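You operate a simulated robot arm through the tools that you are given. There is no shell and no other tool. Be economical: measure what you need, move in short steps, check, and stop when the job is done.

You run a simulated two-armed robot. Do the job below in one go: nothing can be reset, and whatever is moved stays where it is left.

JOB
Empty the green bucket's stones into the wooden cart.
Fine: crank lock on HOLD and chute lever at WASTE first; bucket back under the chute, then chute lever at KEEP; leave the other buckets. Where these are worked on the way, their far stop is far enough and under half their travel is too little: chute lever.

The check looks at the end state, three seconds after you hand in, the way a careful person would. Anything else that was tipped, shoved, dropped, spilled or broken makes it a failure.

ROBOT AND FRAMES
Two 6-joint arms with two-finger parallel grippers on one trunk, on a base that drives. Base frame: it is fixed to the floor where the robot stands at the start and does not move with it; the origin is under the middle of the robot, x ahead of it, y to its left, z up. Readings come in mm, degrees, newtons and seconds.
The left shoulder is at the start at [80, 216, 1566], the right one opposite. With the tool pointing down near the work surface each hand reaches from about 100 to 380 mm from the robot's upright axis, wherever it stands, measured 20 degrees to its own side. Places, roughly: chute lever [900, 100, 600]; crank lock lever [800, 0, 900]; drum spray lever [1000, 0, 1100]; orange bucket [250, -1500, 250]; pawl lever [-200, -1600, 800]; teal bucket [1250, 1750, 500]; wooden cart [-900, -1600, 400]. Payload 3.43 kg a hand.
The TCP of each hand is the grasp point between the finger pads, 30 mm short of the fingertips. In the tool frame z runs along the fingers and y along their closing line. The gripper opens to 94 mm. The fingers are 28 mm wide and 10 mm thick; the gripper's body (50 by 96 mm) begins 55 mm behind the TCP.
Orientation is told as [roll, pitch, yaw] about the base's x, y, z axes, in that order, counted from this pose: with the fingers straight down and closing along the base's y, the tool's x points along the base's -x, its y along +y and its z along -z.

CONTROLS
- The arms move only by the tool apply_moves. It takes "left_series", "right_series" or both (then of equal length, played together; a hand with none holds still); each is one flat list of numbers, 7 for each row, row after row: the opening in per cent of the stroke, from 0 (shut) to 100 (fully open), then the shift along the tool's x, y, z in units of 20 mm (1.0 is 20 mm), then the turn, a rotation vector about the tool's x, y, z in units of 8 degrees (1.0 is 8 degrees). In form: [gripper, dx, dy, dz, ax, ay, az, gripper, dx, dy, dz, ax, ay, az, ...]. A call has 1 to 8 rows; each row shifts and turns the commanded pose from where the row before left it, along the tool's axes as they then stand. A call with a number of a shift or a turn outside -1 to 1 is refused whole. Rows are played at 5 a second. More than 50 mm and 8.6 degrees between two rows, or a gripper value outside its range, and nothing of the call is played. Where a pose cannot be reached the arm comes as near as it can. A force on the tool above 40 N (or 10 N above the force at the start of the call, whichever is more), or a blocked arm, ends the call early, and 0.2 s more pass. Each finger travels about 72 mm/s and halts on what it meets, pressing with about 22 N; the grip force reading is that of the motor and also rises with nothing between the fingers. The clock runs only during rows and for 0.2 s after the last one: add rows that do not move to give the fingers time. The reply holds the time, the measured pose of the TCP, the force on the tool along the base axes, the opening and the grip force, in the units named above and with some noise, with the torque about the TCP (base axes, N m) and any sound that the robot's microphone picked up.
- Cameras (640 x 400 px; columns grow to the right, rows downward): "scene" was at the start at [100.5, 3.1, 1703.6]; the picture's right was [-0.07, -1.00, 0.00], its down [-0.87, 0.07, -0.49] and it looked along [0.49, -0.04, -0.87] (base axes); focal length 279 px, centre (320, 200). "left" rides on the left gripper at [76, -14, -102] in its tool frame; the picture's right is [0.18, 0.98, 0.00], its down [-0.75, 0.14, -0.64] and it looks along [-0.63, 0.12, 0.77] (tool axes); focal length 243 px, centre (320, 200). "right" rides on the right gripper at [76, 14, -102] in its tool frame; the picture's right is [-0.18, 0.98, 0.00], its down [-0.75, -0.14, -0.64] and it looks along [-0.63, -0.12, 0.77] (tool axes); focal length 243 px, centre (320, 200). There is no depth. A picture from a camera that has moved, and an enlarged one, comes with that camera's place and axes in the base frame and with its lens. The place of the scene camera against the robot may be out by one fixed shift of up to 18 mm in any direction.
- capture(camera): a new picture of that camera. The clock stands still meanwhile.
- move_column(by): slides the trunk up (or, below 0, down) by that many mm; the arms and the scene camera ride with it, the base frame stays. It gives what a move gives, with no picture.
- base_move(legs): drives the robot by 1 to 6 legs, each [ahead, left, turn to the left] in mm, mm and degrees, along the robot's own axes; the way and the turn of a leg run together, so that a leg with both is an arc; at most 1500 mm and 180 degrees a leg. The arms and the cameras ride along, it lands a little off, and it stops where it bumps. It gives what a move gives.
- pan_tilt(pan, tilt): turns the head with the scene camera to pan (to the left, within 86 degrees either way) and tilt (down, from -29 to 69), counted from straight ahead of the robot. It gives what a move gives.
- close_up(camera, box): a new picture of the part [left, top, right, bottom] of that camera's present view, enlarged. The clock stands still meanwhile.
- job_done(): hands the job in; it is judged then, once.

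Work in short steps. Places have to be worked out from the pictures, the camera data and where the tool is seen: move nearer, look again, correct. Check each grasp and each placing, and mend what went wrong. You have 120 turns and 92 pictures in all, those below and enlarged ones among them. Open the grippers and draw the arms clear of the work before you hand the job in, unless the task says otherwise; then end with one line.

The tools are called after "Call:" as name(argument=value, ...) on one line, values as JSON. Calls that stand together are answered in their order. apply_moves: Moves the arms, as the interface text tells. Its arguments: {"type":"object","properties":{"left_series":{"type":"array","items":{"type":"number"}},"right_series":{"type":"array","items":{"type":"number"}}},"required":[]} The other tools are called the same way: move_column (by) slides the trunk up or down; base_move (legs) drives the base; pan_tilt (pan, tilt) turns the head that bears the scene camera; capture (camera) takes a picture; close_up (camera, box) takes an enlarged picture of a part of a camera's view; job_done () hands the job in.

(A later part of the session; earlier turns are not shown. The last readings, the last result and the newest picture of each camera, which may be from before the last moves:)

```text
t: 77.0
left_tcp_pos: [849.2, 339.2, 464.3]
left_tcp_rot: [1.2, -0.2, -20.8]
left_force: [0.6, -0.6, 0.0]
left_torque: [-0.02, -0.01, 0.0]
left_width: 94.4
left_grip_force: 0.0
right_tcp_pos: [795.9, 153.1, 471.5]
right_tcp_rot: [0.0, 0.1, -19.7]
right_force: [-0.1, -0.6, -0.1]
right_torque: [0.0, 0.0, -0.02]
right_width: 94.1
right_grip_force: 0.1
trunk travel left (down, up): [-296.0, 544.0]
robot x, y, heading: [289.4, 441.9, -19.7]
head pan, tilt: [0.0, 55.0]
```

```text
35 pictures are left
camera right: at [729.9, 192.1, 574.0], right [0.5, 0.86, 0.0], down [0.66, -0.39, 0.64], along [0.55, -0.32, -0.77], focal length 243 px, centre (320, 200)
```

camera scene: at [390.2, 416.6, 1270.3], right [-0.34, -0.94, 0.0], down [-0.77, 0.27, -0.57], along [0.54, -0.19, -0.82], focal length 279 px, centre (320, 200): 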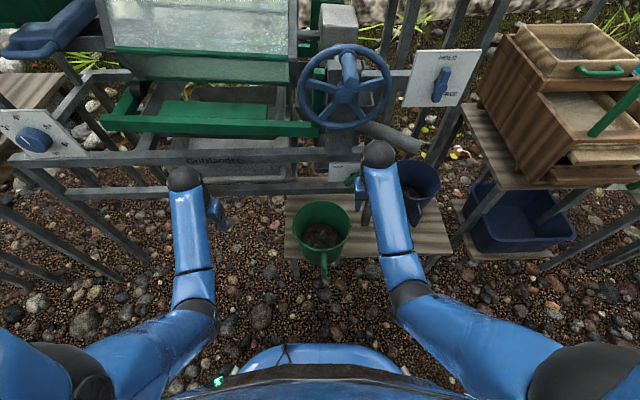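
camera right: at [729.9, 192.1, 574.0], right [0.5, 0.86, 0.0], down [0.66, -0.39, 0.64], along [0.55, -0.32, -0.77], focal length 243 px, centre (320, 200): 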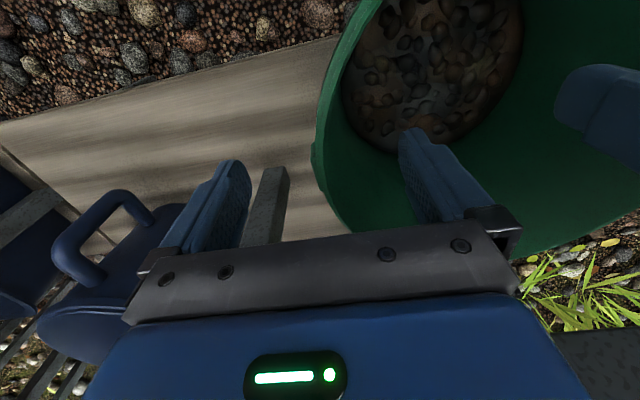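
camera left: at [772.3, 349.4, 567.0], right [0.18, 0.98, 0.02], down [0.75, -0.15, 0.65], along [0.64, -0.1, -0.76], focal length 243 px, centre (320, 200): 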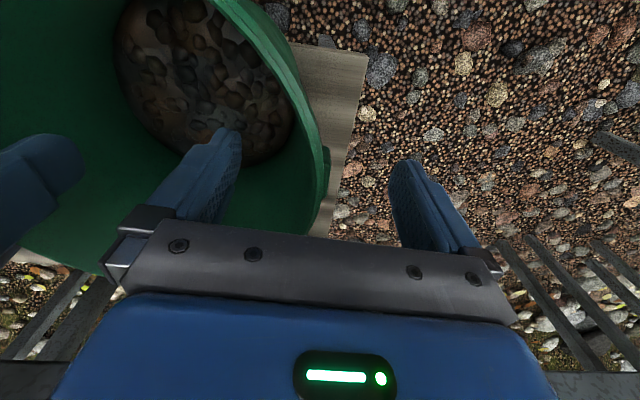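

The fingers straddle the rim and ears on both sides. I lower 45 mm more and close both hands.

Call:
move_column(by=-45)

Call:
apply_moves(left_series=[60, 0, 0, 0, 0, 0, 0, 30, 0, 0, 0, 0, 0, 0, 0, 0, 0, 0, 0, 0, 0, 0, 0, 0, 0, 0, 0, 0, 0, 0, 0, 0, 0, 0, 0, 0, 0, 0, 0, 0, 0, 0], right_series=[60, 0, 0, 0, 0, 0, 0, 30, 0, 0, 0, 0, 0, 0, 0, 0, 0, 0, 0, 0, 0, 0, 0, 0, 0, 0, 0, 0, 0, 0, 0, 0, 0, 0, 0, 0, 0, 0, 0, 0, 0, 0])

Call:
capture(camera="right")

Call:
capture(camera="scene")

```text
t: 77.9
left_tcp_pos: [848.4, 338.8, 419.6]
left_tcp_rot: [1.3, -0.1, -20.9]
left_force: [-0.4, 0.5, 1.2]
left_torque: [0.05, 0.02, -0.01]
left_width: 93.7
left_grip_force: 0.1
right_tcp_pos: [795.9, 151.9, 427.2]
right_tcp_rot: [0.0, 0.1, -19.6]
right_force: [0.1, 0.5, 0.0]
right_torque: [-0.01, 0.02, 0.02]
right_width: 94.2
right_grip_force: 0.0
trunk travel left (down, up): [-251.0, 589.0]
robot x, y, heading: [289.0, 440.9, -19.8]
head pan, tilt: [0.0, 55.0]
```

```text
t: 78.8
left_tcp_pos: [847.5, 329.2, 419.7]
left_tcp_rot: [0.2, -0.5, -21.7]
left_force: [-5.1, -21.8, 0.0]
left_torque: [-1.45, 0.33, -0.38]
left_width: 13.5
left_grip_force: 21.9
right_tcp_pos: [797.9, 162.9, 426.1]
right_tcp_rot: [1.3, 0.1, -18.7]
right_force: [4.5, 21.2, -0.1]
right_torque: [1.54, -0.41, 0.66]
right_width: 15.4
right_grip_force: 22.0
trunk travel left (down, up): [-251.0, 589.0]
robot x, y, heading: [287.8, 444.6, -19.7]
head pan, tilt: [0.0, 55.0]
stopped in row 4 (left hand): the force on the tool passed its limit at 44 N (the readings are from after the stop); the commanded pose is now the measured one
```

```text
34 pictures are left
camera right: at [731.4, 198.5, 529.2], right [0.49, 0.87, 0.02], down [0.67, -0.39, 0.64], along [0.56, -0.3, -0.77], focal length 243 px, centre (320, 200)
```

right: 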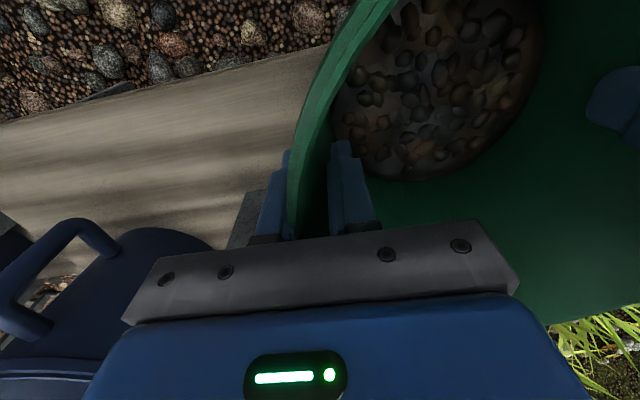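

```text
33 pictures are left
camera scene: at [390.9, 415.4, 1165.0], right [-0.34, -0.94, 0.0], down [-0.77, 0.27, -0.57], along [0.54, -0.19, -0.82], focal length 279 px, centre (320, 200)
```

scene: 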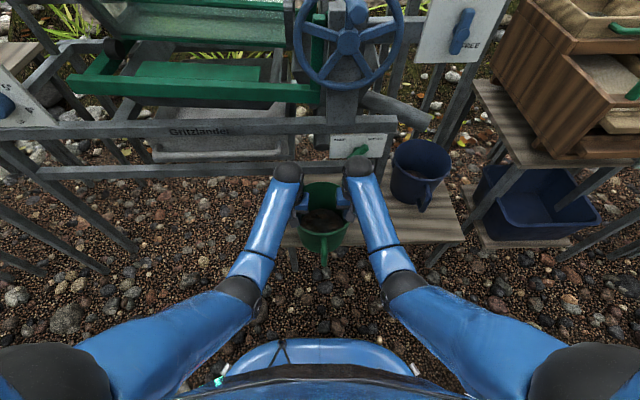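

Both walls are gripped (13–15 mm). I hold a few rows to let the forces settle.

Call:
apply_moves(left_series=[0, 0, 0, 0, 0, 0, 0, 0, 0, 0, 0, 0, 0, 0, 0, 0, 0, 0, 0, 0, 0], right_series=[0, 0, 0, 0, 0, 0, 0, 0, 0, 0, 0, 0, 0, 0, 0, 0, 0, 0, 0, 0, 0])

```text
t: 79.6
left_tcp_pos: [847.4, 329.5, 420.8]
left_tcp_rot: [-0.1, -0.2, -21.6]
left_force: [-8.6, -36.3, 0.1]
left_torque: [-1.48, 0.11, -0.35]
left_width: 14.0
left_grip_force: 21.8
right_tcp_pos: [798.6, 162.5, 425.2]
right_tcp_rot: [1.3, 0.1, -18.6]
right_force: [9.1, 35.0, -0.2]
right_torque: [1.35, -0.29, 0.62]
right_width: 16.0
right_grip_force: 22.2
trunk travel left (down, up): [-251.0, 589.0]
robot x, y, heading: [289.7, 443.6, -19.5]
head pan, tilt: [0.0, 55.0]
```

The hands pull apart with about 36 N on the bucket. I move each inward 3 mm to relax that.

Call:
apply_moves(left_series=[0, 0, -0.15, 0, 0, 0, 0, 0, 0, 0, 0, 0, 0, 0], right_series=[0, 0, 0.15, 0, 0, 0, 0, 0, 0, 0, 0, 0, 0, 0])

```text
t: 80.2
left_tcp_pos: [846.5, 329.5, 419.8]
left_tcp_rot: [0.4, -0.2, -21.4]
left_force: [-0.8, -14.9, 0.0]
left_torque: [-1.66, 0.16, -0.42]
left_width: 14.0
left_grip_force: 21.8
right_tcp_pos: [799.2, 162.8, 425.9]
right_tcp_rot: [0.9, 0.2, -18.9]
right_force: [0.1, 18.0, 0.1]
right_torque: [1.65, 0.19, 0.75]
right_width: 16.4
right_grip_force: 22.0
trunk travel left (down, up): [-251.0, 589.0]
robot x, y, heading: [289.5, 437.3, -19.6]
head pan, tilt: [0.0, 55.0]
```

Call:
apply_moves(left_series=[0, 0, -0.1, 0, 0, 0, 0, 0, 0, 0, 0, 0, 0, 0], right_series=[0, 0, 0.1, 0, 0, 0, 0, 0, 0, 0, 0, 0, 0, 0])

Call:
move_column(by=25)

Call:
capture(camera="scene")

```text
t: 80.8
left_tcp_pos: [845.9, 329.7, 420.0]
left_tcp_rot: [0.8, -0.1, -21.3]
left_force: [4.5, 9.4, -0.5]
left_torque: [-1.92, -0.14, -0.38]
left_width: 14.7
left_grip_force: 21.8
right_tcp_pos: [798.3, 161.2, 425.8]
right_tcp_rot: [0.6, 0.1, -19.1]
right_force: [-6.1, -7.1, -0.1]
right_torque: [1.82, 0.43, 0.77]
right_width: 16.9
right_grip_force: 21.9
trunk travel left (down, up): [-251.0, 589.0]
robot x, y, heading: [289.8, 438.6, -19.8]
head pan, tilt: [0.0, 55.0]
```

```text
t: 81.5
left_tcp_pos: [846.7, 329.2, 444.3]
left_tcp_rot: [0.7, -0.1, -21.3]
left_force: [8.4, 27.6, -5.3]
left_torque: [-2.03, -0.12, -0.32]
left_width: 14.7
left_grip_force: 21.9
right_tcp_pos: [801.0, 162.2, 450.2]
right_tcp_rot: [0.6, 0.2, -19.1]
right_force: [-9.3, -26.5, -6.4]
right_torque: [1.79, 0.01, 0.59]
right_width: 16.6
right_grip_force: 21.9
trunk travel left (down, up): [-276.0, 564.0]
robot x, y, heading: [290.1, 442.8, -19.4]
head pan, tilt: [0.0, 55.0]
```

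```text
32 pictures are left
camera scene: at [391.8, 415.2, 1190.0], right [-0.34, -0.94, 0.0], down [-0.77, 0.28, -0.57], along [0.54, -0.19, -0.82], focal length 279 px, centre (320, 200)
```

scene: 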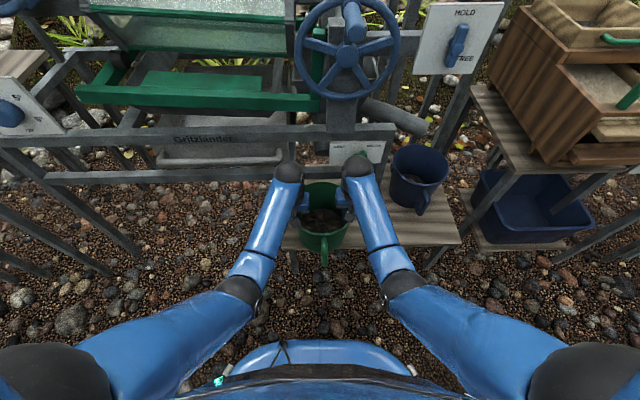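

The vertical loads total about 12 N. I relax the squeeze slightly, lift 30 mm more and verify.

Call:
apply_moves(left_series=[0, 0, 0.06, 0, 0, 0, 0, 0, 0, 0, 0, 0, 0, 0], right_series=[0, 0, -0.06, 0, 0, 0, 0, 0, 0, 0, 0, 0, 0, 0])

Call:
move_column(by=30)

Call:
close_up(camera="scene", box=[240, 150, 400, 290])

```text
t: 82.1
left_tcp_pos: [845.7, 329.8, 445.1]
left_tcp_rot: [0.5, -0.2, -21.3]
left_force: [9.0, 27.2, -6.3]
left_torque: [-1.81, 0.26, -0.32]
left_width: 14.6
left_grip_force: 22.1
right_tcp_pos: [800.0, 161.7, 451.3]
right_tcp_rot: [0.7, 0.0, -19.0]
right_force: [-9.2, -28.5, -4.5]
right_torque: [1.74, -0.47, 0.53]
right_width: 16.6
right_grip_force: 21.9
trunk travel left (down, up): [-276.0, 564.0]
robot x, y, heading: [288.6, 442.3, -19.2]
head pan, tilt: [0.0, 55.0]
```

```text
t: 82.8
left_tcp_pos: [845.1, 328.9, 473.6]
left_tcp_rot: [0.6, 0.0, -21.3]
left_force: [5.9, 29.8, -14.6]
left_torque: [-1.59, 0.95, -0.55]
left_width: 14.8
left_grip_force: 22.2
right_tcp_pos: [798.6, 162.6, 479.0]
right_tcp_rot: [0.7, 0.3, -19.1]
right_force: [-10.0, -28.7, -13.8]
right_torque: [1.84, 0.04, 0.63]
right_width: 16.9
right_grip_force: 21.9
trunk travel left (down, up): [-306.0, 534.0]
robot x, y, heading: [289.5, 440.1, -19.4]
head pan, tilt: [0.0, 55.0]
```

```text
2.86 times, centred on (320, 220) of scene
camera zoom: at [392.9, 414.9, 1219.7], right [-0.34, -0.94, 0.0], down [-0.77, 0.28, -0.57], along [0.54, -0.19, -0.82], focal length 798 px, centre (320, 143)
```

zoom: 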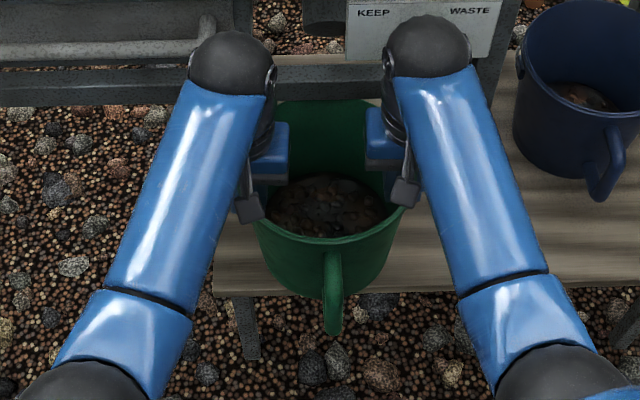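

Total load is now about 28 N, but it rose late. I check with a wrist camera whether the fingers slipped up the wall.

Call:
capture(camera="left")

```text
30 pictures are left
camera left: at [769.6, 342.2, 575.9], right [0.19, 0.98, 0.01], down [0.75, -0.15, 0.64], along [0.63, -0.11, -0.77], focal length 243 px, centre (320, 200)
```

left: 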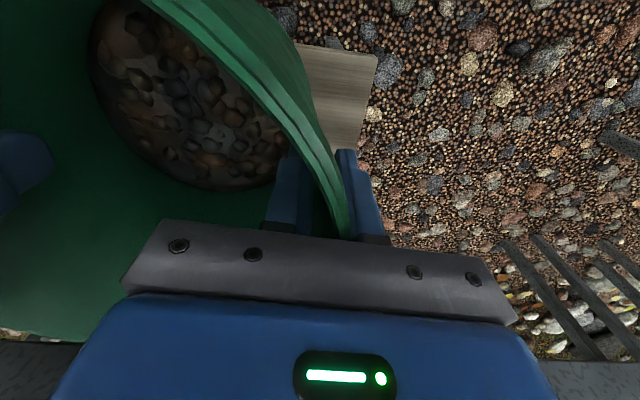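

The grip is still deep and the bucket is clear of the bench. I back away 400 mm slowly in two legs.

Call:
base_move(legs=[[-80, 0, 0], [-320, 0, 0]])

Call:
move_column(by=200)

Call:
capture(camera="scene")

```text
t: 85.6
left_tcp_pos: [472.5, 463.5, 475.5]
left_tcp_rot: [0.5, -0.4, -21.1]
left_force: [8.4, 29.1, -7.4]
left_torque: [-1.73, 0.53, -0.52]
left_width: 14.7
left_grip_force: 22.0
right_tcp_pos: [425.9, 296.3, 481.0]
right_tcp_rot: [0.7, 0.1, -18.8]
right_force: [-7.2, -29.6, -4.1]
right_torque: [1.7, -0.8, 0.55]
right_width: 16.8
right_grip_force: 22.3
trunk travel left (down, up): [-306.0, 534.0]
robot x, y, heading: [-84.6, 575.3, -19.4]
head pan, tilt: [0.0, 55.0]
```

```text
t: 87.8
left_tcp_pos: [471.8, 462.6, 675.1]
left_tcp_rot: [0.5, -0.3, -21.0]
left_force: [1.3, 6.5, -6.5]
left_torque: [-1.67, 0.36, -0.54]
left_width: 14.8
left_grip_force: 22.2
right_tcp_pos: [424.8, 297.3, 680.1]
right_tcp_rot: [0.7, 0.1, -18.8]
right_force: [-2.1, -7.1, -6.2]
right_torque: [1.59, -0.58, 0.53]
right_width: 16.9
right_grip_force: 21.7
trunk travel left (down, up): [-506.0, 334.0]
robot x, y, heading: [-84.6, 572.2, -19.5]
head pan, tilt: [0.0, 55.0]
```

```text
29 pictures are left
camera scene: at [17.4, 548.6, 1420.1], right [-0.33, -0.94, 0.0], down [-0.77, 0.27, -0.57], along [0.54, -0.19, -0.82], focal length 279 px, centre (320, 200)
```

scene: 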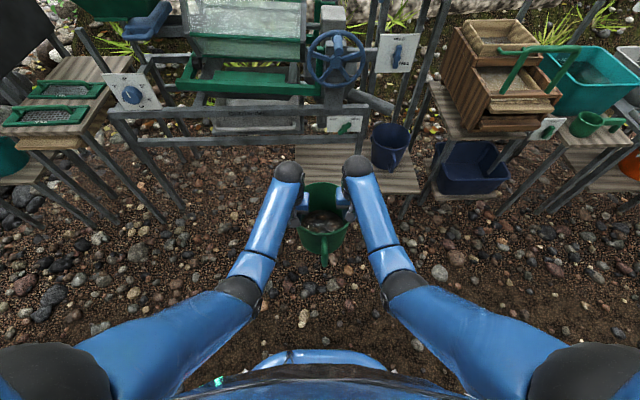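

Held securely, about 13 N. I turn right to face the cart side and look.

Call:
base_move(legs=[[0, 0, -70.5]])

Call:
pan_tilt(pan=25, tilt=25)

Call:
capture(camera="scene")

Call:
pan_tilt(pan=-30, tilt=25)

Call:
capture(camera="scene")

```text
t: 91.3
left_tcp_pos: [-4.6, 12.4, 675.1]
left_tcp_rot: [0.6, -0.3, -91.7]
left_force: [10.9, -0.1, -6.8]
left_torque: [-0.24, 1.69, -0.55]
left_width: 14.6
left_grip_force: 22.5
right_tcp_pos: [-177.6, 0.8, 681.1]
right_tcp_rot: [0.7, 0.1, -89.4]
right_force: [-12.1, -0.1, -5.3]
right_torque: [0.0, -1.72, 0.55]
right_width: 16.7
right_grip_force: 21.9
trunk travel left (down, up): [-506.0, 334.0]
robot x, y, heading: [-86.2, 575.6, -90.1]
head pan, tilt: [0.0, 55.0]
```

```text
t: 92.2
left_tcp_pos: [-5.3, 11.1, 675.6]
left_tcp_rot: [0.6, -0.3, -91.8]
left_force: [2.9, 0.3, -5.7]
left_torque: [-0.18, 1.61, -0.53]
left_width: 14.4
left_grip_force: 22.3
right_tcp_pos: [-177.4, 0.4, 681.2]
right_tcp_rot: [0.7, 0.1, -89.4]
right_force: [-3.2, -0.2, -6.1]
right_torque: [0.0, -1.71, 0.57]
right_width: 16.7
right_grip_force: 22.2
trunk travel left (down, up): [-506.0, 334.0]
robot x, y, heading: [-85.2, 575.5, -90.2]
head pan, tilt: [25.0, 25.0]
```

```text
28 pictures are left
camera scene: at [-41.9, 467.6, 1464.0], right [-0.91, -0.42, 0.0], down [-0.18, 0.39, -0.91], along [0.38, -0.82, -0.42], focal length 279 px, centre (320, 200)
```

scene: 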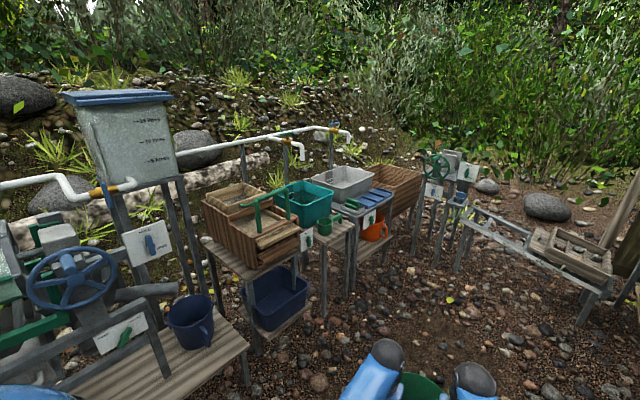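

```text
t: 93.5
left_tcp_pos: [-3.6, 12.8, 675.4]
left_tcp_rot: [0.5, -0.1, -91.7]
left_force: [3.3, 0.3, -4.9]
left_torque: [-0.22, 1.65, -0.5]
left_width: 14.7
left_grip_force: 21.6
right_tcp_pos: [-177.9, -1.5, 681.6]
right_tcp_rot: [0.7, 0.0, -89.5]
right_force: [-4.4, -0.1, -6.1]
right_torque: [0.02, -1.69, 0.54]
right_width: 16.7
right_grip_force: 21.6
trunk travel left (down, up): [-506.0, 334.0]
robot x, y, heading: [-82.4, 576.7, -89.8]
head pan, tilt: [-30.0, 25.0]
```

```text
27 pictures are left
camera scene: at [-126.9, 471.4, 1464.1], right [-0.87, 0.5, 0.0], down [0.21, 0.37, -0.91], along [-0.45, -0.78, -0.42], focal length 279 px, centre (320, 200)
```

scene: 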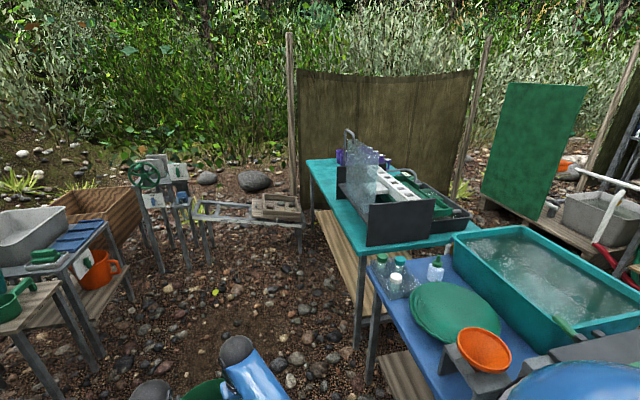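

The wooden cart should be at about pixel (278, 205). I zoom in.

Call:
close_up(camera="scene", box=[130, 140, 370, 290])

```text
2.67 times, centred on (250, 215) of scene
camera zoom: at [-126.9, 471.4, 1464.1], right [-0.87, 0.5, 0.0], down [0.21, 0.37, -0.91], along [-0.45, -0.78, -0.42], focal length 744 px, centre (507, 160)
```

zoom: 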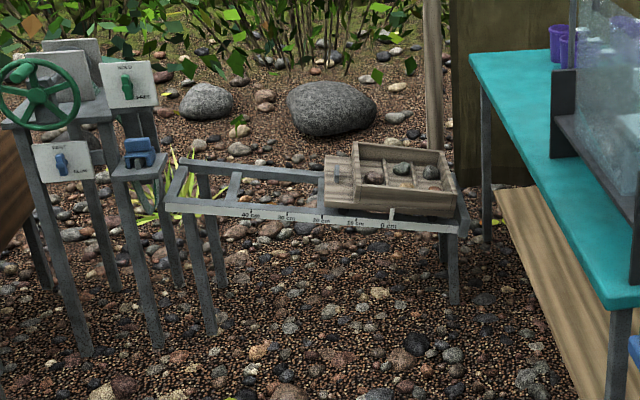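

The cart is a wooden tray on a track, near [-860, -1440], with the track facing heading about -125°. I drive there in stages, staying clear of the tables on the right.

Call:
base_move(legs=[[1100, 0, 0], [0, 0, -35], [250, -105, 0]])

Call:
pan_tilt(pan=0, tilt=38)

Call:
capture(camera="scene")

```text
t: 102.3
left_tcp_pos: [-610.9, -1154.1, 675.0]
left_tcp_rot: [0.6, -0.3, -128.8]
left_force: [5.5, -4.3, -5.8]
left_torque: [0.83, 1.42, -0.52]
left_width: 14.3
left_grip_force: 22.2
right_tcp_pos: [-755.2, -1059.7, 682.1]
right_tcp_rot: [0.7, 0.1, -126.5]
right_force: [-6.3, 4.2, -6.1]
right_torque: [-1.0, -1.34, 0.58]
right_width: 16.6
right_grip_force: 22.2
trunk travel left (down, up): [-506.0, 334.0]
robot x, y, heading: [-334.9, -656.2, -127.1]
head pan, tilt: [-30.0, 25.0]
```

```text
t: 103.2
left_tcp_pos: [-611.1, -1154.0, 674.4]
left_tcp_rot: [0.4, -0.2, -128.8]
left_force: [2.7, -1.3, -5.7]
left_torque: [0.89, 1.46, -0.54]
left_width: 14.6
left_grip_force: 21.6
right_tcp_pos: [-755.5, -1059.6, 681.7]
right_tcp_rot: [0.7, 0.2, -126.6]
right_force: [-3.6, 1.9, -5.6]
right_torque: [-1.06, -1.31, 0.59]
right_width: 16.4
right_grip_force: 21.3
trunk travel left (down, up): [-506.0, 334.0]
robot x, y, heading: [-334.4, -654.2, -127.0]
head pan, tilt: [0.0, 38.0]
```

```text
25 pictures are left
camera scene: at [-401.0, -743.6, 1443.9], right [-0.8, 0.61, 0.0], down [0.37, 0.49, -0.79], along [-0.48, -0.63, -0.62], focal length 279 px, centre (320, 200)
```

scene: 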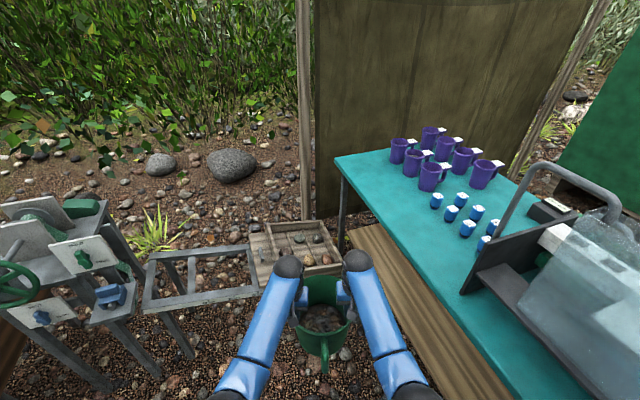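

The cart triangulates to about [-930, -1631, 340]. I'll tilt the hands upward-forward, so the bucket pours toward me, its back lip over the tray. I close in along heading -127, keeping clear of the turquoise table.

Call:
base_move(legs=[[430, 120, 0]])

Call:
pan_tilt(pan=0, tilt=50)

Call:
capture(camera="scene")

Call:
capture(camera="right")

```text
t: 105.9
left_tcp_pos: [-777.5, -1566.1, 675.0]
left_tcp_rot: [0.7, -0.2, -129.2]
left_force: [3.3, -2.4, -6.9]
left_torque: [0.82, 1.48, -0.53]
left_width: 14.6
left_grip_force: 22.0
right_tcp_pos: [-921.3, -1470.8, 681.6]
right_tcp_rot: [0.7, 0.2, -126.8]
right_force: [-3.2, 2.7, -5.9]
right_torque: [-1.0, -1.36, 0.59]
right_width: 16.7
right_grip_force: 21.8
trunk travel left (down, up): [-506.0, 334.0]
robot x, y, heading: [-498.1, -1072.4, -127.4]
head pan, tilt: [0.0, 38.0]
```

```text
t: 106.7
left_tcp_pos: [-777.3, -1566.5, 674.3]
left_tcp_rot: [0.5, -0.2, -129.1]
left_force: [2.3, -2.5, -6.6]
left_torque: [0.88, 1.38, -0.52]
left_width: 14.7
left_grip_force: 22.9
right_tcp_pos: [-922.9, -1472.5, 681.4]
right_tcp_rot: [0.7, 0.1, -126.8]
right_force: [-2.4, 2.0, -5.2]
right_torque: [-1.07, -1.38, 0.61]
right_width: 16.5
right_grip_force: 22.2
trunk travel left (down, up): [-506.0, 334.0]
robot x, y, heading: [-500.2, -1072.0, -127.6]
head pan, tilt: [0.0, 50.0]
```

```text
24 pictures are left
camera scene: at [-561.6, -1150.1, 1426.6], right [-0.79, 0.61, 0.0], down [0.47, 0.61, -0.64], along [-0.39, -0.51, -0.77], focal length 279 px, centre (320, 200)
```

scene: 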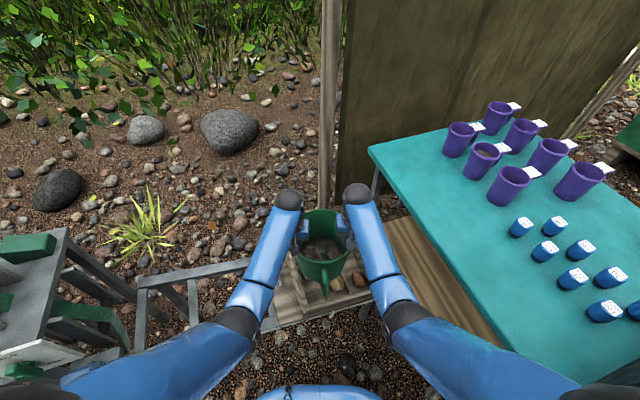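

```text
23 pictures are left
camera right: at [-865.6, -1418.4, 783.8], right [0.68, -0.74, 0.01], down [-0.57, -0.52, 0.64], along [-0.46, -0.44, -0.77], focal length 243 px, centre (320, 200)
```

right: 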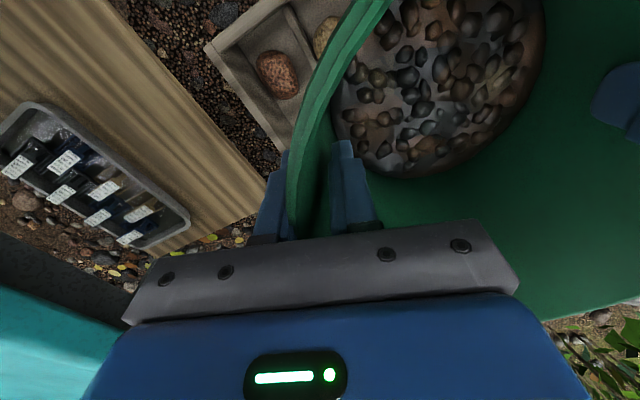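

The tray with big stones lies right below. I use the left camera and a close-up to fix its outline.

Call:
capture(camera="left")

Call:
close_up(camera="scene", box=[250, 190, 410, 350])

```text
22 pictures are left
camera left: at [-740.4, -1498.4, 777.2], right [0.88, -0.48, 0.01], down [-0.37, -0.67, 0.65], along [-0.3, -0.57, -0.76], focal length 243 px, centre (320, 200)
```

left: 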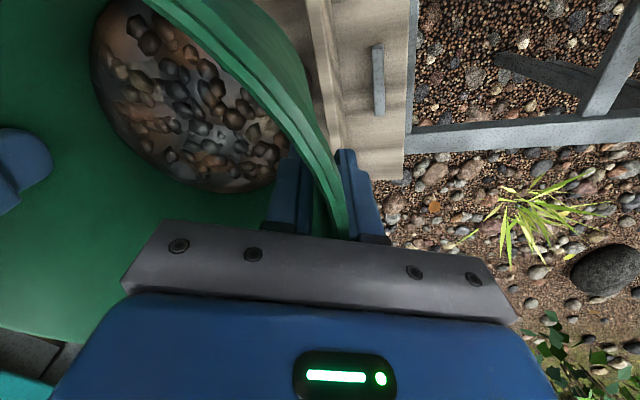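

```text
2.50 times, centred on (330, 270) of scene
camera zoom: at [-561.6, -1150.1, 1426.6], right [-0.79, 0.61, 0.0], down [0.47, 0.61, -0.64], along [-0.39, -0.51, -0.77], focal length 698 px, centre (295, 25)
```

zoom: 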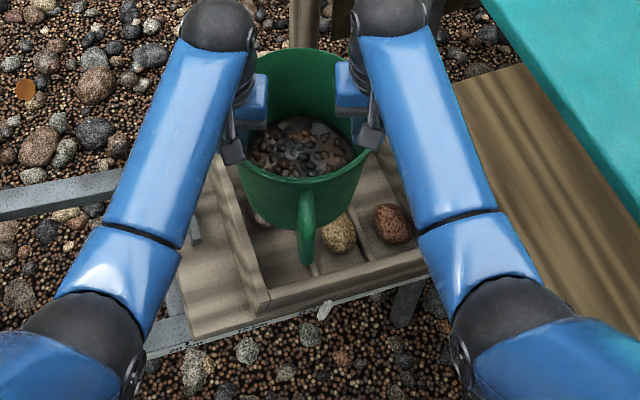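

The tray's centre is about [-925, -1572] and its opening is about 260 × 350 mm. I nudge the base 60 mm ahead and 28 mm right, then start tilting both hands about the line through the two grips while raising them.

Call:
base_move(legs=[[60, -28, 0]])

Call:
apply_moves(left_series=[0, 0, 0, -0.9, -0.11, -0.993, -0.041, 0, -0.125, 0, -0.89, -0.11, -0.993, -0.041, 0, -0.25, 0, -0.865, -0.11, -0.993, -0.041, 0, -0.37, 0, -0.82, -0.11, -0.993, -0.041], right_series=[0, 0, 0, -0.9, -0.07, -0.997, -0.041, 0, -0.125, 0, -0.89, -0.07, -0.997, -0.041, 0, -0.25, 0, -0.865, -0.07, -0.997, -0.041, 0, -0.37, 0, -0.82, -0.07, -0.997, -0.041])

Call:
capture(camera="scene")

```text
t: 107.7
left_tcp_pos: [-834.2, -1596.9, 675.9]
left_tcp_rot: [0.5, -0.3, -129.0]
left_force: [2.5, -2.0, -6.6]
left_torque: [0.85, 1.42, -0.52]
left_width: 14.4
left_grip_force: 22.5
right_tcp_pos: [-979.4, -1502.4, 681.7]
right_tcp_rot: [0.6, 0.1, -126.7]
right_force: [-2.0, 2.9, -5.9]
right_torque: [-1.01, -1.26, 0.58]
right_width: 16.4
right_grip_force: 22.4
trunk travel left (down, up): [-506.0, 334.0]
robot x, y, heading: [-558.8, -1099.0, -127.3]
head pan, tilt: [0.0, 50.0]
```

```text
t: 108.7
left_tcp_pos: [-835.8, -1595.4, 748.2]
left_tcp_rot: [4.2, -32.1, -129.0]
left_force: [5.2, -4.3, -5.8]
left_torque: [0.49, 1.02, -1.33]
left_width: 14.3
left_grip_force: 21.9
right_tcp_pos: [-980.9, -1500.7, 753.6]
right_tcp_rot: [2.9, -31.9, -126.4]
right_force: [-4.3, 4.1, -5.6]
right_torque: [-0.38, -1.08, 1.52]
right_width: 17.1
right_grip_force: 21.4
trunk travel left (down, up): [-506.0, 334.0]
robot x, y, heading: [-553.4, -1102.3, -127.1]
head pan, tilt: [0.0, 50.0]
```

```text
20 pictures are left
camera scene: at [-617.6, -1178.5, 1426.9], right [-0.8, 0.61, 0.0], down [0.46, 0.61, -0.64], along [-0.39, -0.51, -0.77], focal length 279 px, centre (320, 200)
```

scene: 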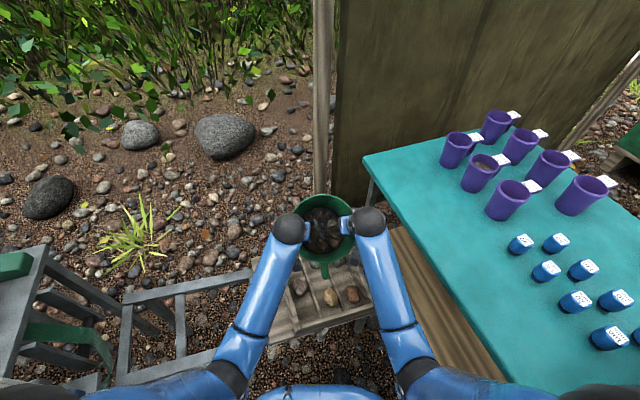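

The bucket tilts smoothly with the hands. I lower the trunk 100 mm, then tilt to 56° while extending about 60 mm forward over the tray centre.

Call:
move_column(by=-100)

Call:
apply_moves(left_series=[0, -0.827, 0, -0.191, -0.11, -0.993, -0.041, 0, -0.846, 0, -0.074, -0.11, -0.993, -0.041, 0, -0.847, 0, 0.045, -0.11, -0.993, -0.041, 0, -0.833, 0, 0.162, 0, 0, 0, 0, -0.833, 0, 0.162, 0, 0, 0], right_series=[0, -0.827, 0, -0.191, -0.07, -0.997, -0.041, 0, -0.846, 0, -0.074, -0.07, -0.997, -0.041, 0, -0.847, 0, 0.045, -0.07, -0.997, -0.041, 0, -0.833, 0, 0.162, 0, 0, 0, 0, -0.833, 0, 0.162, 0, 0, 0])

Call:
move_column(by=-110)

Call:
capture(camera="scene")

```text
t: 110.0
left_tcp_pos: [-835.9, -1596.1, 646.0]
left_tcp_rot: [4.1, -32.1, -129.0]
left_force: [7.7, -5.9, -4.6]
left_torque: [0.36, 1.24, -1.31]
left_width: 14.3
left_grip_force: 21.7
right_tcp_pos: [-980.0, -1501.9, 652.0]
right_tcp_rot: [3.0, -31.6, -126.4]
right_force: [-7.4, 6.4, -6.1]
right_torque: [-0.11, -1.18, 1.45]
right_width: 16.8
right_grip_force: 21.9
trunk travel left (down, up): [-406.0, 434.0]
robot x, y, heading: [-555.0, -1099.0, -127.3]
head pan, tilt: [0.0, 50.0]
```

```text
t: 111.2
left_tcp_pos: [-871.8, -1642.6, 704.5]
left_tcp_rot: [8.8, -55.6, -131.2]
left_force: [31.3, -19.6, -6.8]
left_torque: [0.37, 0.5, -1.79]
left_width: 14.7
left_grip_force: 22.0
right_tcp_pos: [-1017.7, -1549.6, 710.5]
right_tcp_rot: [5.0, -55.7, -127.5]
right_force: [-31.7, 19.6, -5.2]
right_torque: [0.03, -0.67, 1.76]
right_width: 17.6
right_grip_force: 21.9
trunk travel left (down, up): [-406.0, 434.0]
robot x, y, heading: [-558.2, -1100.5, -127.4]
head pan, tilt: [0.0, 50.0]
```

```text
t: 112.6
left_tcp_pos: [-872.4, -1643.2, 594.2]
left_tcp_rot: [8.7, -55.7, -131.2]
left_force: [33.3, -21.3, -6.6]
left_torque: [0.52, 0.31, -1.81]
left_width: 14.8
left_grip_force: 21.9
right_tcp_pos: [-1017.1, -1548.8, 601.4]
right_tcp_rot: [5.0, -55.7, -127.4]
right_force: [-32.5, 20.7, -4.2]
right_torque: [-0.13, -0.56, 1.78]
right_width: 17.7
right_grip_force: 21.5
trunk travel left (down, up): [-296.0, 544.0]
robot x, y, heading: [-556.7, -1101.6, -127.3]
head pan, tilt: [0.0, 50.0]
```

```text
19 pictures are left
camera scene: at [-619.2, -1180.4, 1216.7], right [-0.8, 0.61, 0.0], down [0.47, 0.61, -0.64], along [-0.39, -0.51, -0.77], focal length 279 px, centre (320, 200)
```

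scene: 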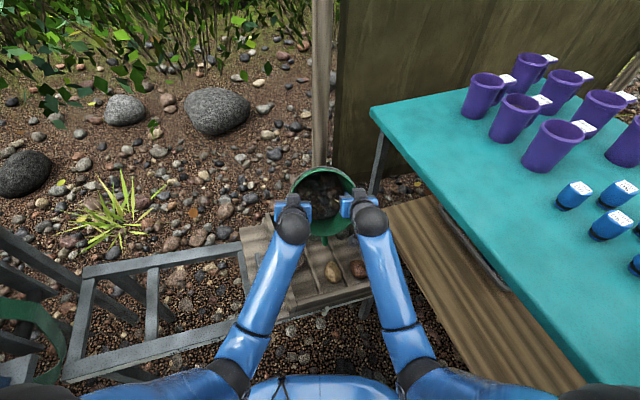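

Tilt is 56° and the lip is over the tray. The squeeze rose to 39 N, so I relax both hands outward a little and tilt on to 88°, rising slightly.

Call:
apply_moves(left_series=[0, 0, 0.15, 0, 0, 0, 0, 0, 0, 0.05, 0, 0, 0, 0], right_series=[0, 0, -0.15, 0, 0, 0, 0, 0, 0, -0.05, 0, 0, 0, 0])

Call:
move_column(by=-25)

Call:
apply_moves(left_series=[0, -0.5, 0, -0.34, -0.11, -0.993, -0.041, 0, -0.54, 0, -0.26, -0.11, -0.993, -0.041, 0, -0.57, 0, -0.18, -0.11, -0.993, -0.041, 0, -0.6, 0, -0.1, -0.11, -0.993, -0.041, 0, 0, 0, 0, 0, 0, 0], right_series=[0, -0.5, 0, -0.34, -0.07, -0.997, -0.041, 0, -0.54, 0, -0.26, -0.07, -0.997, -0.041, 0, -0.57, 0, -0.18, -0.07, -0.997, -0.041, 0, -0.6, 0, -0.1, -0.07, -0.997, -0.041, 0, 0, 0, 0, 0, 0, 0])

Call:
capture(camera="scene")

```text
t: 113.2
left_tcp_pos: [-872.4, -1643.1, 595.9]
left_tcp_rot: [8.1, -55.8, -131.3]
left_force: [12.0, -6.8, -6.2]
left_torque: [0.68, 0.05, -1.68]
left_width: 13.8
left_grip_force: 22.1
right_tcp_pos: [-1018.1, -1549.2, 601.8]
right_tcp_rot: [5.5, -55.7, -127.4]
right_force: [-10.6, 7.5, -5.4]
right_torque: [-0.36, -0.34, 1.67]
right_width: 17.1
right_grip_force: 22.0
trunk travel left (down, up): [-296.0, 544.0]
robot x, y, heading: [-556.4, -1100.9, -127.3]
head pan, tilt: [0.0, 50.0]
```

```text
t: 113.9
left_tcp_pos: [-872.2, -1642.8, 570.9]
left_tcp_rot: [8.3, -55.8, -131.3]
left_force: [-3.0, 1.0, -6.5]
left_torque: [0.73, -0.07, -1.65]
left_width: 14.1
left_grip_force: 21.9
right_tcp_pos: [-1019.1, -1549.2, 576.0]
right_tcp_rot: [5.6, -55.7, -127.5]
right_force: [2.8, -1.8, -5.8]
right_torque: [-0.44, -0.24, 1.63]
right_width: 16.8
right_grip_force: 22.5
trunk travel left (down, up): [-271.0, 569.0]
robot x, y, heading: [-558.0, -1098.4, -127.5]
head pan, tilt: [0.0, 50.0]
```

```text
t: 115.1
left_tcp_pos: [-874.9, -1642.0, 620.0]
left_tcp_rot: [68.0, -85.1, 171.3]
left_force: [-11.9, 7.0, -5.4]
left_torque: [-0.15, -0.57, -1.58]
left_width: 14.5
left_grip_force: 21.9
right_tcp_pos: [-1021.7, -1546.7, 623.4]
right_tcp_rot: [48.4, -86.7, -168.8]
right_force: [11.4, -7.6, -5.7]
right_torque: [0.75, 0.31, 1.52]
right_width: 17.2
right_grip_force: 22.2
trunk travel left (down, up): [-271.0, 569.0]
robot x, y, heading: [-558.5, -1102.2, -127.3]
head pan, tilt: [0.0, 50.0]
```

```text
18 pictures are left
camera scene: at [-619.3, -1180.6, 1191.6], right [-0.8, 0.61, 0.0], down [0.47, 0.61, -0.64], along [-0.39, -0.51, -0.77], focal length 279 px, centre (320, 200)
```

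scene: 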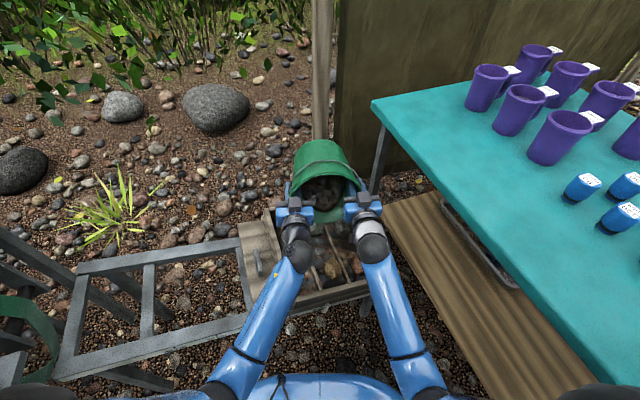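

The bucket is level on its side. I lower 35 mm and tilt further to about 125°, holding at the end.

Call:
move_column(by=-35)

Call:
apply_moves(left_series=[0, 0, 0, 0, -0.09, -0.8, -0.033, 0, 0, 0, 0, -0.09, -0.8, -0.033, 0, 0, 0, 0, -0.09, -0.8, -0.033, 0, 0, 0, 0, 0, 0, 0, 0, 0, 0, 0, 0, 0, 0], right_series=[0, 0, 0, 0, -0.056, -0.8, -0.033, 0, 0, 0, 0, -0.056, -0.8, -0.033, 0, 0, 0, 0, -0.056, -0.8, -0.033, 0, 0, 0, 0, 0, 0, 0, 0, 0, 0, 0, 0, 0, 0])

Call:
close_up(camera="scene", box=[220, 120, 420, 320])

```text
t: 115.9
left_tcp_pos: [-874.5, -1642.1, 585.1]
left_tcp_rot: [68.0, -85.1, 171.4]
left_force: [-16.4, 11.2, -4.2]
left_torque: [-0.28, -0.48, -1.51]
left_width: 14.6
left_grip_force: 21.9
right_tcp_pos: [-1019.9, -1546.9, 588.4]
right_tcp_rot: [49.0, -86.8, -169.2]
right_force: [15.9, -10.3, -6.7]
right_torque: [0.85, 0.26, 1.5]
right_width: 17.0
right_grip_force: 21.8
trunk travel left (down, up): [-236.0, 604.0]
robot x, y, heading: [-556.5, -1101.9, -127.1]
head pan, tilt: [0.0, 50.0]
```

```text
t: 117.1
left_tcp_pos: [-877.7, -1638.7, 586.1]
left_tcp_rot: [167.7, -72.3, 72.5]
left_force: [-31.7, 19.6, -3.4]
left_torque: [-0.32, -0.98, -1.14]
left_width: 13.4
left_grip_force: 22.0
right_tcp_pos: [-1023.0, -1545.7, 589.9]
right_tcp_rot: [168.2, -79.6, 70.6]
right_force: [31.8, -19.5, -2.6]
right_torque: [0.52, 0.69, 1.22]
right_width: 18.1
right_grip_force: 22.5
right hand out of reach, approached as far as the arm can: row 2, 3
trunk travel left (down, up): [-236.0, 604.0]
robot x, y, heading: [-556.5, -1100.0, -127.1]
head pan, tilt: [0.0, 50.0]
```

```text
2.00 times, centred on (320, 220) of scene
camera zoom: at [-618.8, -1179.9, 1156.7], right [-0.8, 0.61, 0.0], down [0.47, 0.61, -0.64], along [-0.39, -0.51, -0.77], focal length 558 px, centre (320, 160)
```

zoom: 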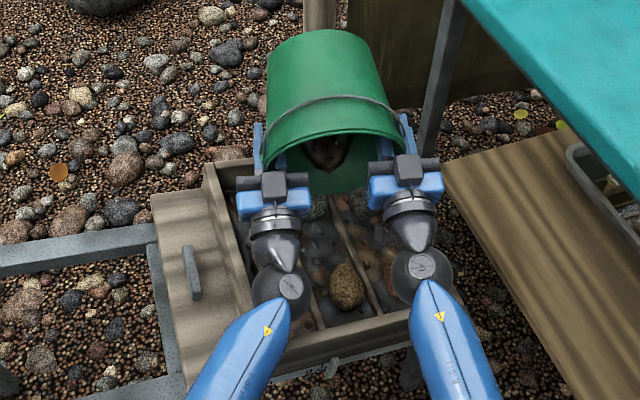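

Most stones slid into the tray. The right wrist hit its limit near 100°. I relax the pull, raise both arms about 105 mm relative to the shoulders and lower the trunk to compensate, then tilt further.

Call:
apply_moves(left_series=[0, -0.43, -0.12, 0.13, 0, 0, 0, 0, -0.86, 0, 0.26, 0, 0, 0, 0, -0.86, 0, 0.26, 0, 0, 0, 0, -0.86, 0, 0.26, 0, 0, 0, 0, -0.86, 0, 0.26, 0, 0, 0, 0, -0.86, 0, 0.26, 0, 0, 0], right_series=[0, -0.43, 0.12, 0.13, 0, 0, 0, 0, -0.86, 0, 0.26, 0, 0, 0, 0, -0.86, 0, 0.26, 0, 0, 0, 0, -0.86, 0, 0.26, 0, 0, 0, 0, -0.86, 0, 0.26, 0, 0, 0, 0, -0.86, 0, 0.26, 0, 0, 0])

Call:
move_column(by=-90)

```text
t: 118.5
left_tcp_pos: [-883.2, -1636.1, 682.5]
left_tcp_rot: [168.2, -72.2, 72.6]
left_force: [-29.7, 6.0, 1.4]
left_torque: [0.45, -0.96, -0.02]
left_width: 10.0
left_grip_force: 22.3
right_tcp_pos: [-1034.4, -1553.6, 689.5]
right_tcp_rot: [167.7, -79.4, 70.6]
right_force: [29.1, -7.0, -3.5]
right_torque: [-0.18, 1.01, 1.49]
right_width: 24.4
right_grip_force: 21.9
trunk travel left (down, up): [-236.0, 604.0]
robot x, y, heading: [-556.9, -1101.0, -127.4]
head pan, tilt: [0.0, 50.0]
```

```text
t: 119.8
left_tcp_pos: [-876.7, -1633.3, 621.5]
left_tcp_rot: [173.2, -69.8, 67.9]
left_force: [-27.7, 11.0, -4.3]
left_torque: [0.28, -1.31, -0.74]
left_width: 14.6
left_grip_force: 21.9
right_tcp_pos: [-1030.2, -1548.8, 610.8]
right_tcp_rot: [169.0, -78.8, 69.6]
right_force: [27.5, -10.6, 1.7]
right_torque: [-0.33, 1.06, 1.33]
right_width: 19.4
right_grip_force: 21.9
trunk travel left (down, up): [-146.0, 694.0]
robot x, y, heading: [-555.3, -1104.9, -127.3]
head pan, tilt: [0.0, 50.0]
```

The grip widths shifted, and the lowering came up 10–30 mm short. I look before doing more.

Call:
close_up(camera="scene", box=[220, 100, 420, 300])

Call:
capture(camera="left")

```text
2.00 times, centred on (320, 200) of scene
camera zoom: at [-610.1, -1170.4, 1070.6], right [-0.8, 0.6, 0.0], down [0.46, 0.6, -0.65], along [-0.39, -0.52, -0.76], focal length 558 px, centre (320, 200)
```

zoom: 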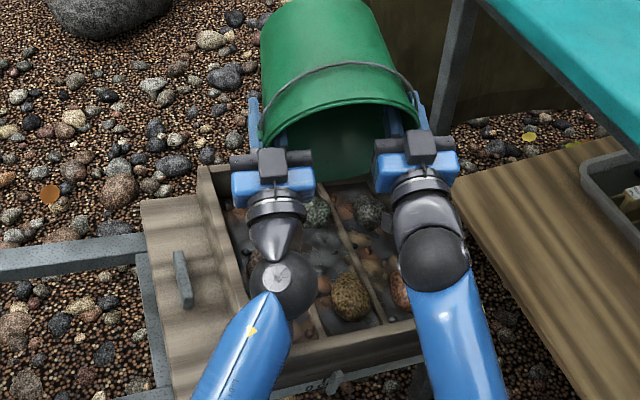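

```text
15 pictures are left
camera left: at [-850.9, -1566.1, 514.8], right [0.84, -0.53, -0.13], down [0.52, 0.7, 0.49], along [-0.17, -0.48, 0.86], focal length 243 px, centre (320, 200)
```

left: 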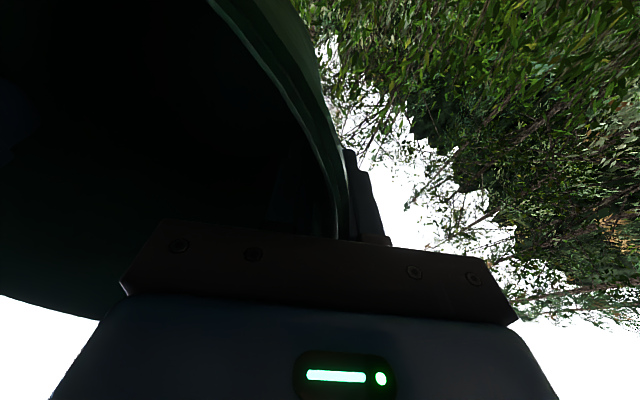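

The robot's body shifted back slightly, so perhaps a forearm touched the track. I raise the trunk again at once and check.

Call:
move_column(by=90)

Call:
capture(camera="scene")

```text
t: 121.0
left_tcp_pos: [-883.1, -1634.6, 683.1]
left_tcp_rot: [168.2, -72.3, 72.5]
left_force: [-30.4, 8.0, 1.0]
left_torque: [0.29, -0.77, -0.1]
left_width: 9.7
left_grip_force: 21.6
right_tcp_pos: [-1035.3, -1553.9, 688.9]
right_tcp_rot: [167.7, -79.5, 70.6]
right_force: [29.7, -7.7, -4.2]
right_torque: [0.03, 0.9, 1.38]
right_width: 23.3
right_grip_force: 21.9
trunk travel left (down, up): [-236.0, 604.0]
robot x, y, heading: [-557.5, -1102.5, -127.2]
head pan, tilt: [0.0, 50.0]
```

```text
14 pictures are left
camera scene: at [-618.6, -1179.7, 1156.6], right [-0.8, 0.61, 0.0], down [0.46, 0.61, -0.64], along [-0.39, -0.51, -0.77], focal length 279 px, centre (320, 200)
```

scene: 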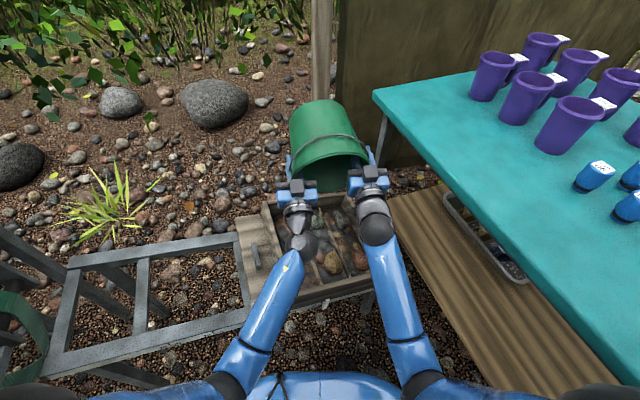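

Everything looks undisturbed. At this raised position I try three more tilt rows to empty the last stones.

Call:
apply_moves(left_series=[0, 0, -0.1, 0, -0.09, -0.8, -0.033, 0, 0, 0, 0, -0.09, -0.8, -0.033, 0, 0, 0, 0, 0, 0, 0], right_series=[0, 0, 0.1, 0, -0.056, -0.9, -0.033, 0, 0, 0, 0, -0.056, -0.9, -0.033, 0, 0, 0, 0, 0, 0, 0])

Call:
close_up(camera="scene", box=[240, 80, 400, 240])

```text
t: 121.8
left_tcp_pos: [-884.2, -1635.8, 682.9]
left_tcp_rot: [174.6, -59.6, 66.7]
left_force: [-34.8, 11.5, 2.5]
left_torque: [-0.2, -0.51, 0.01]
left_width: 10.3
left_grip_force: 22.4
right_tcp_pos: [-1036.9, -1552.8, 689.2]
right_tcp_rot: [173.1, -70.8, 63.9]
right_force: [35.2, -11.5, -5.3]
right_torque: [0.59, 0.92, 1.18]
right_width: 24.3
right_grip_force: 22.0
right hand out of reach, approached as far as the arm can: row 2
trunk travel left (down, up): [-236.0, 604.0]
robot x, y, heading: [-555.0, -1103.2, -127.2]
head pan, tilt: [0.0, 50.0]
```

```text
2.50 times, centred on (320, 160) of scene
camera zoom: at [-618.4, -1179.5, 1156.8], right [-0.8, 0.61, 0.0], down [0.46, 0.61, -0.64], along [-0.39, -0.51, -0.77], focal length 698 px, centre (320, 300)
```

zoom: 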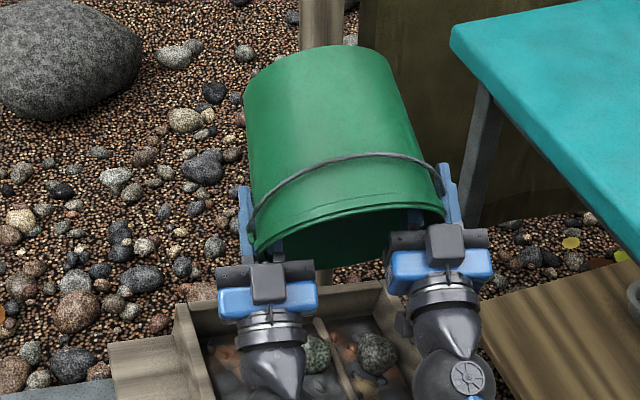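

Call:
capture(camera="right")

```text
12 pictures are left
camera right: at [-982.2, -1500.8, 584.5], right [0.85, -0.48, 0.21], down [0.32, 0.8, 0.5], along [-0.41, -0.36, 0.84], focal length 243 px, centre (320, 200)
```

right: 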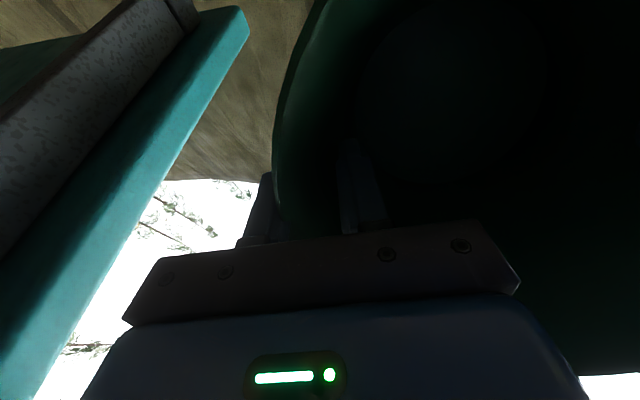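

The inside is clean: the bucket is empty. I relax the tension, raise the trunk, and begin turning the bucket upright again while lowering the arms.

Call:
apply_moves(left_series=[0, 0, -0.15, 0, 0, 0, 0, 0, 0, 0, 0, 0, 0, 0], right_series=[0, 0, 0.15, 0, 0, 0, 0, 0, 0, 0, 0, 0, 0, 0])

Call:
move_column(by=250)

Call:
apply_moves(left_series=[0, 0.78, 0, -0.45, 0.11, 0.993, 0.041, 0, 0.834, 0, -0.337, 0.11, 0.993, 0.041, 0, 0.873, 0, -0.218, 0.11, 0.993, 0.041, 0, 0.895, 0, -0.094, 0.11, 0.993, 0.041], right_series=[0, 0.851, 0, -0.293, 0.064, 0.906, 0.037, 0, 0.88, 0, -0.187, 0.064, 0.906, 0.037, 0, 0.897, 0, -0.071, 0.064, 0.906, 0.037, 0, 0.899, 0, 0.047, 0.064, 0.906, 0.037])

```text
t: 122.4
left_tcp_pos: [-884.2, -1634.6, 682.4]
left_tcp_rot: [174.9, -59.5, 66.8]
left_force: [-20.4, 3.9, 1.6]
left_torque: [-0.17, -0.75, -0.19]
left_width: 10.2
left_grip_force: 22.4
right_tcp_pos: [-1037.3, -1553.5, 690.1]
right_tcp_rot: [172.7, -71.0, 63.7]
right_force: [19.8, -3.3, -5.1]
right_torque: [0.5, 1.05, 1.3]
right_width: 25.1
right_grip_force: 22.0
trunk travel left (down, up): [-236.0, 604.0]
robot x, y, heading: [-555.2, -1102.0, -127.3]
head pan, tilt: [0.0, 50.0]
```

```text
t: 125.0
left_tcp_pos: [-885.6, -1633.6, 932.2]
left_tcp_rot: [175.1, -59.6, 66.9]
left_force: [-16.6, 2.6, 2.0]
left_torque: [-0.33, -0.72, -0.33]
left_width: 10.5
left_grip_force: 21.9
right_tcp_pos: [-1038.0, -1551.5, 940.9]
right_tcp_rot: [172.6, -70.9, 63.9]
right_force: [16.0, -2.5, -3.2]
right_torque: [0.58, 0.92, 1.25]
right_width: 24.9
right_grip_force: 21.5
trunk travel left (down, up): [-486.0, 354.0]
robot x, y, heading: [-558.6, -1103.8, -127.3]
head pan, tilt: [0.0, 50.0]
```

```text
t: 126.0
left_tcp_pos: [-883.0, -1637.1, 860.9]
left_tcp_rot: [70.3, -85.1, 169.0]
left_force: [-21.8, 5.6, -0.3]
left_torque: [-0.69, -0.11, -0.65]
left_width: 9.4
left_grip_force: 22.0
right_tcp_pos: [-1033.9, -1554.2, 867.8]
right_tcp_rot: [20.6, -79.0, -145.4]
right_force: [20.4, -5.5, -2.5]
right_torque: [0.86, 0.12, 1.5]
right_width: 25.4
right_grip_force: 22.0
trunk travel left (down, up): [-486.0, 354.0]
robot x, y, heading: [-556.4, -1102.3, -127.4]
head pan, tilt: [0.0, 50.0]
```

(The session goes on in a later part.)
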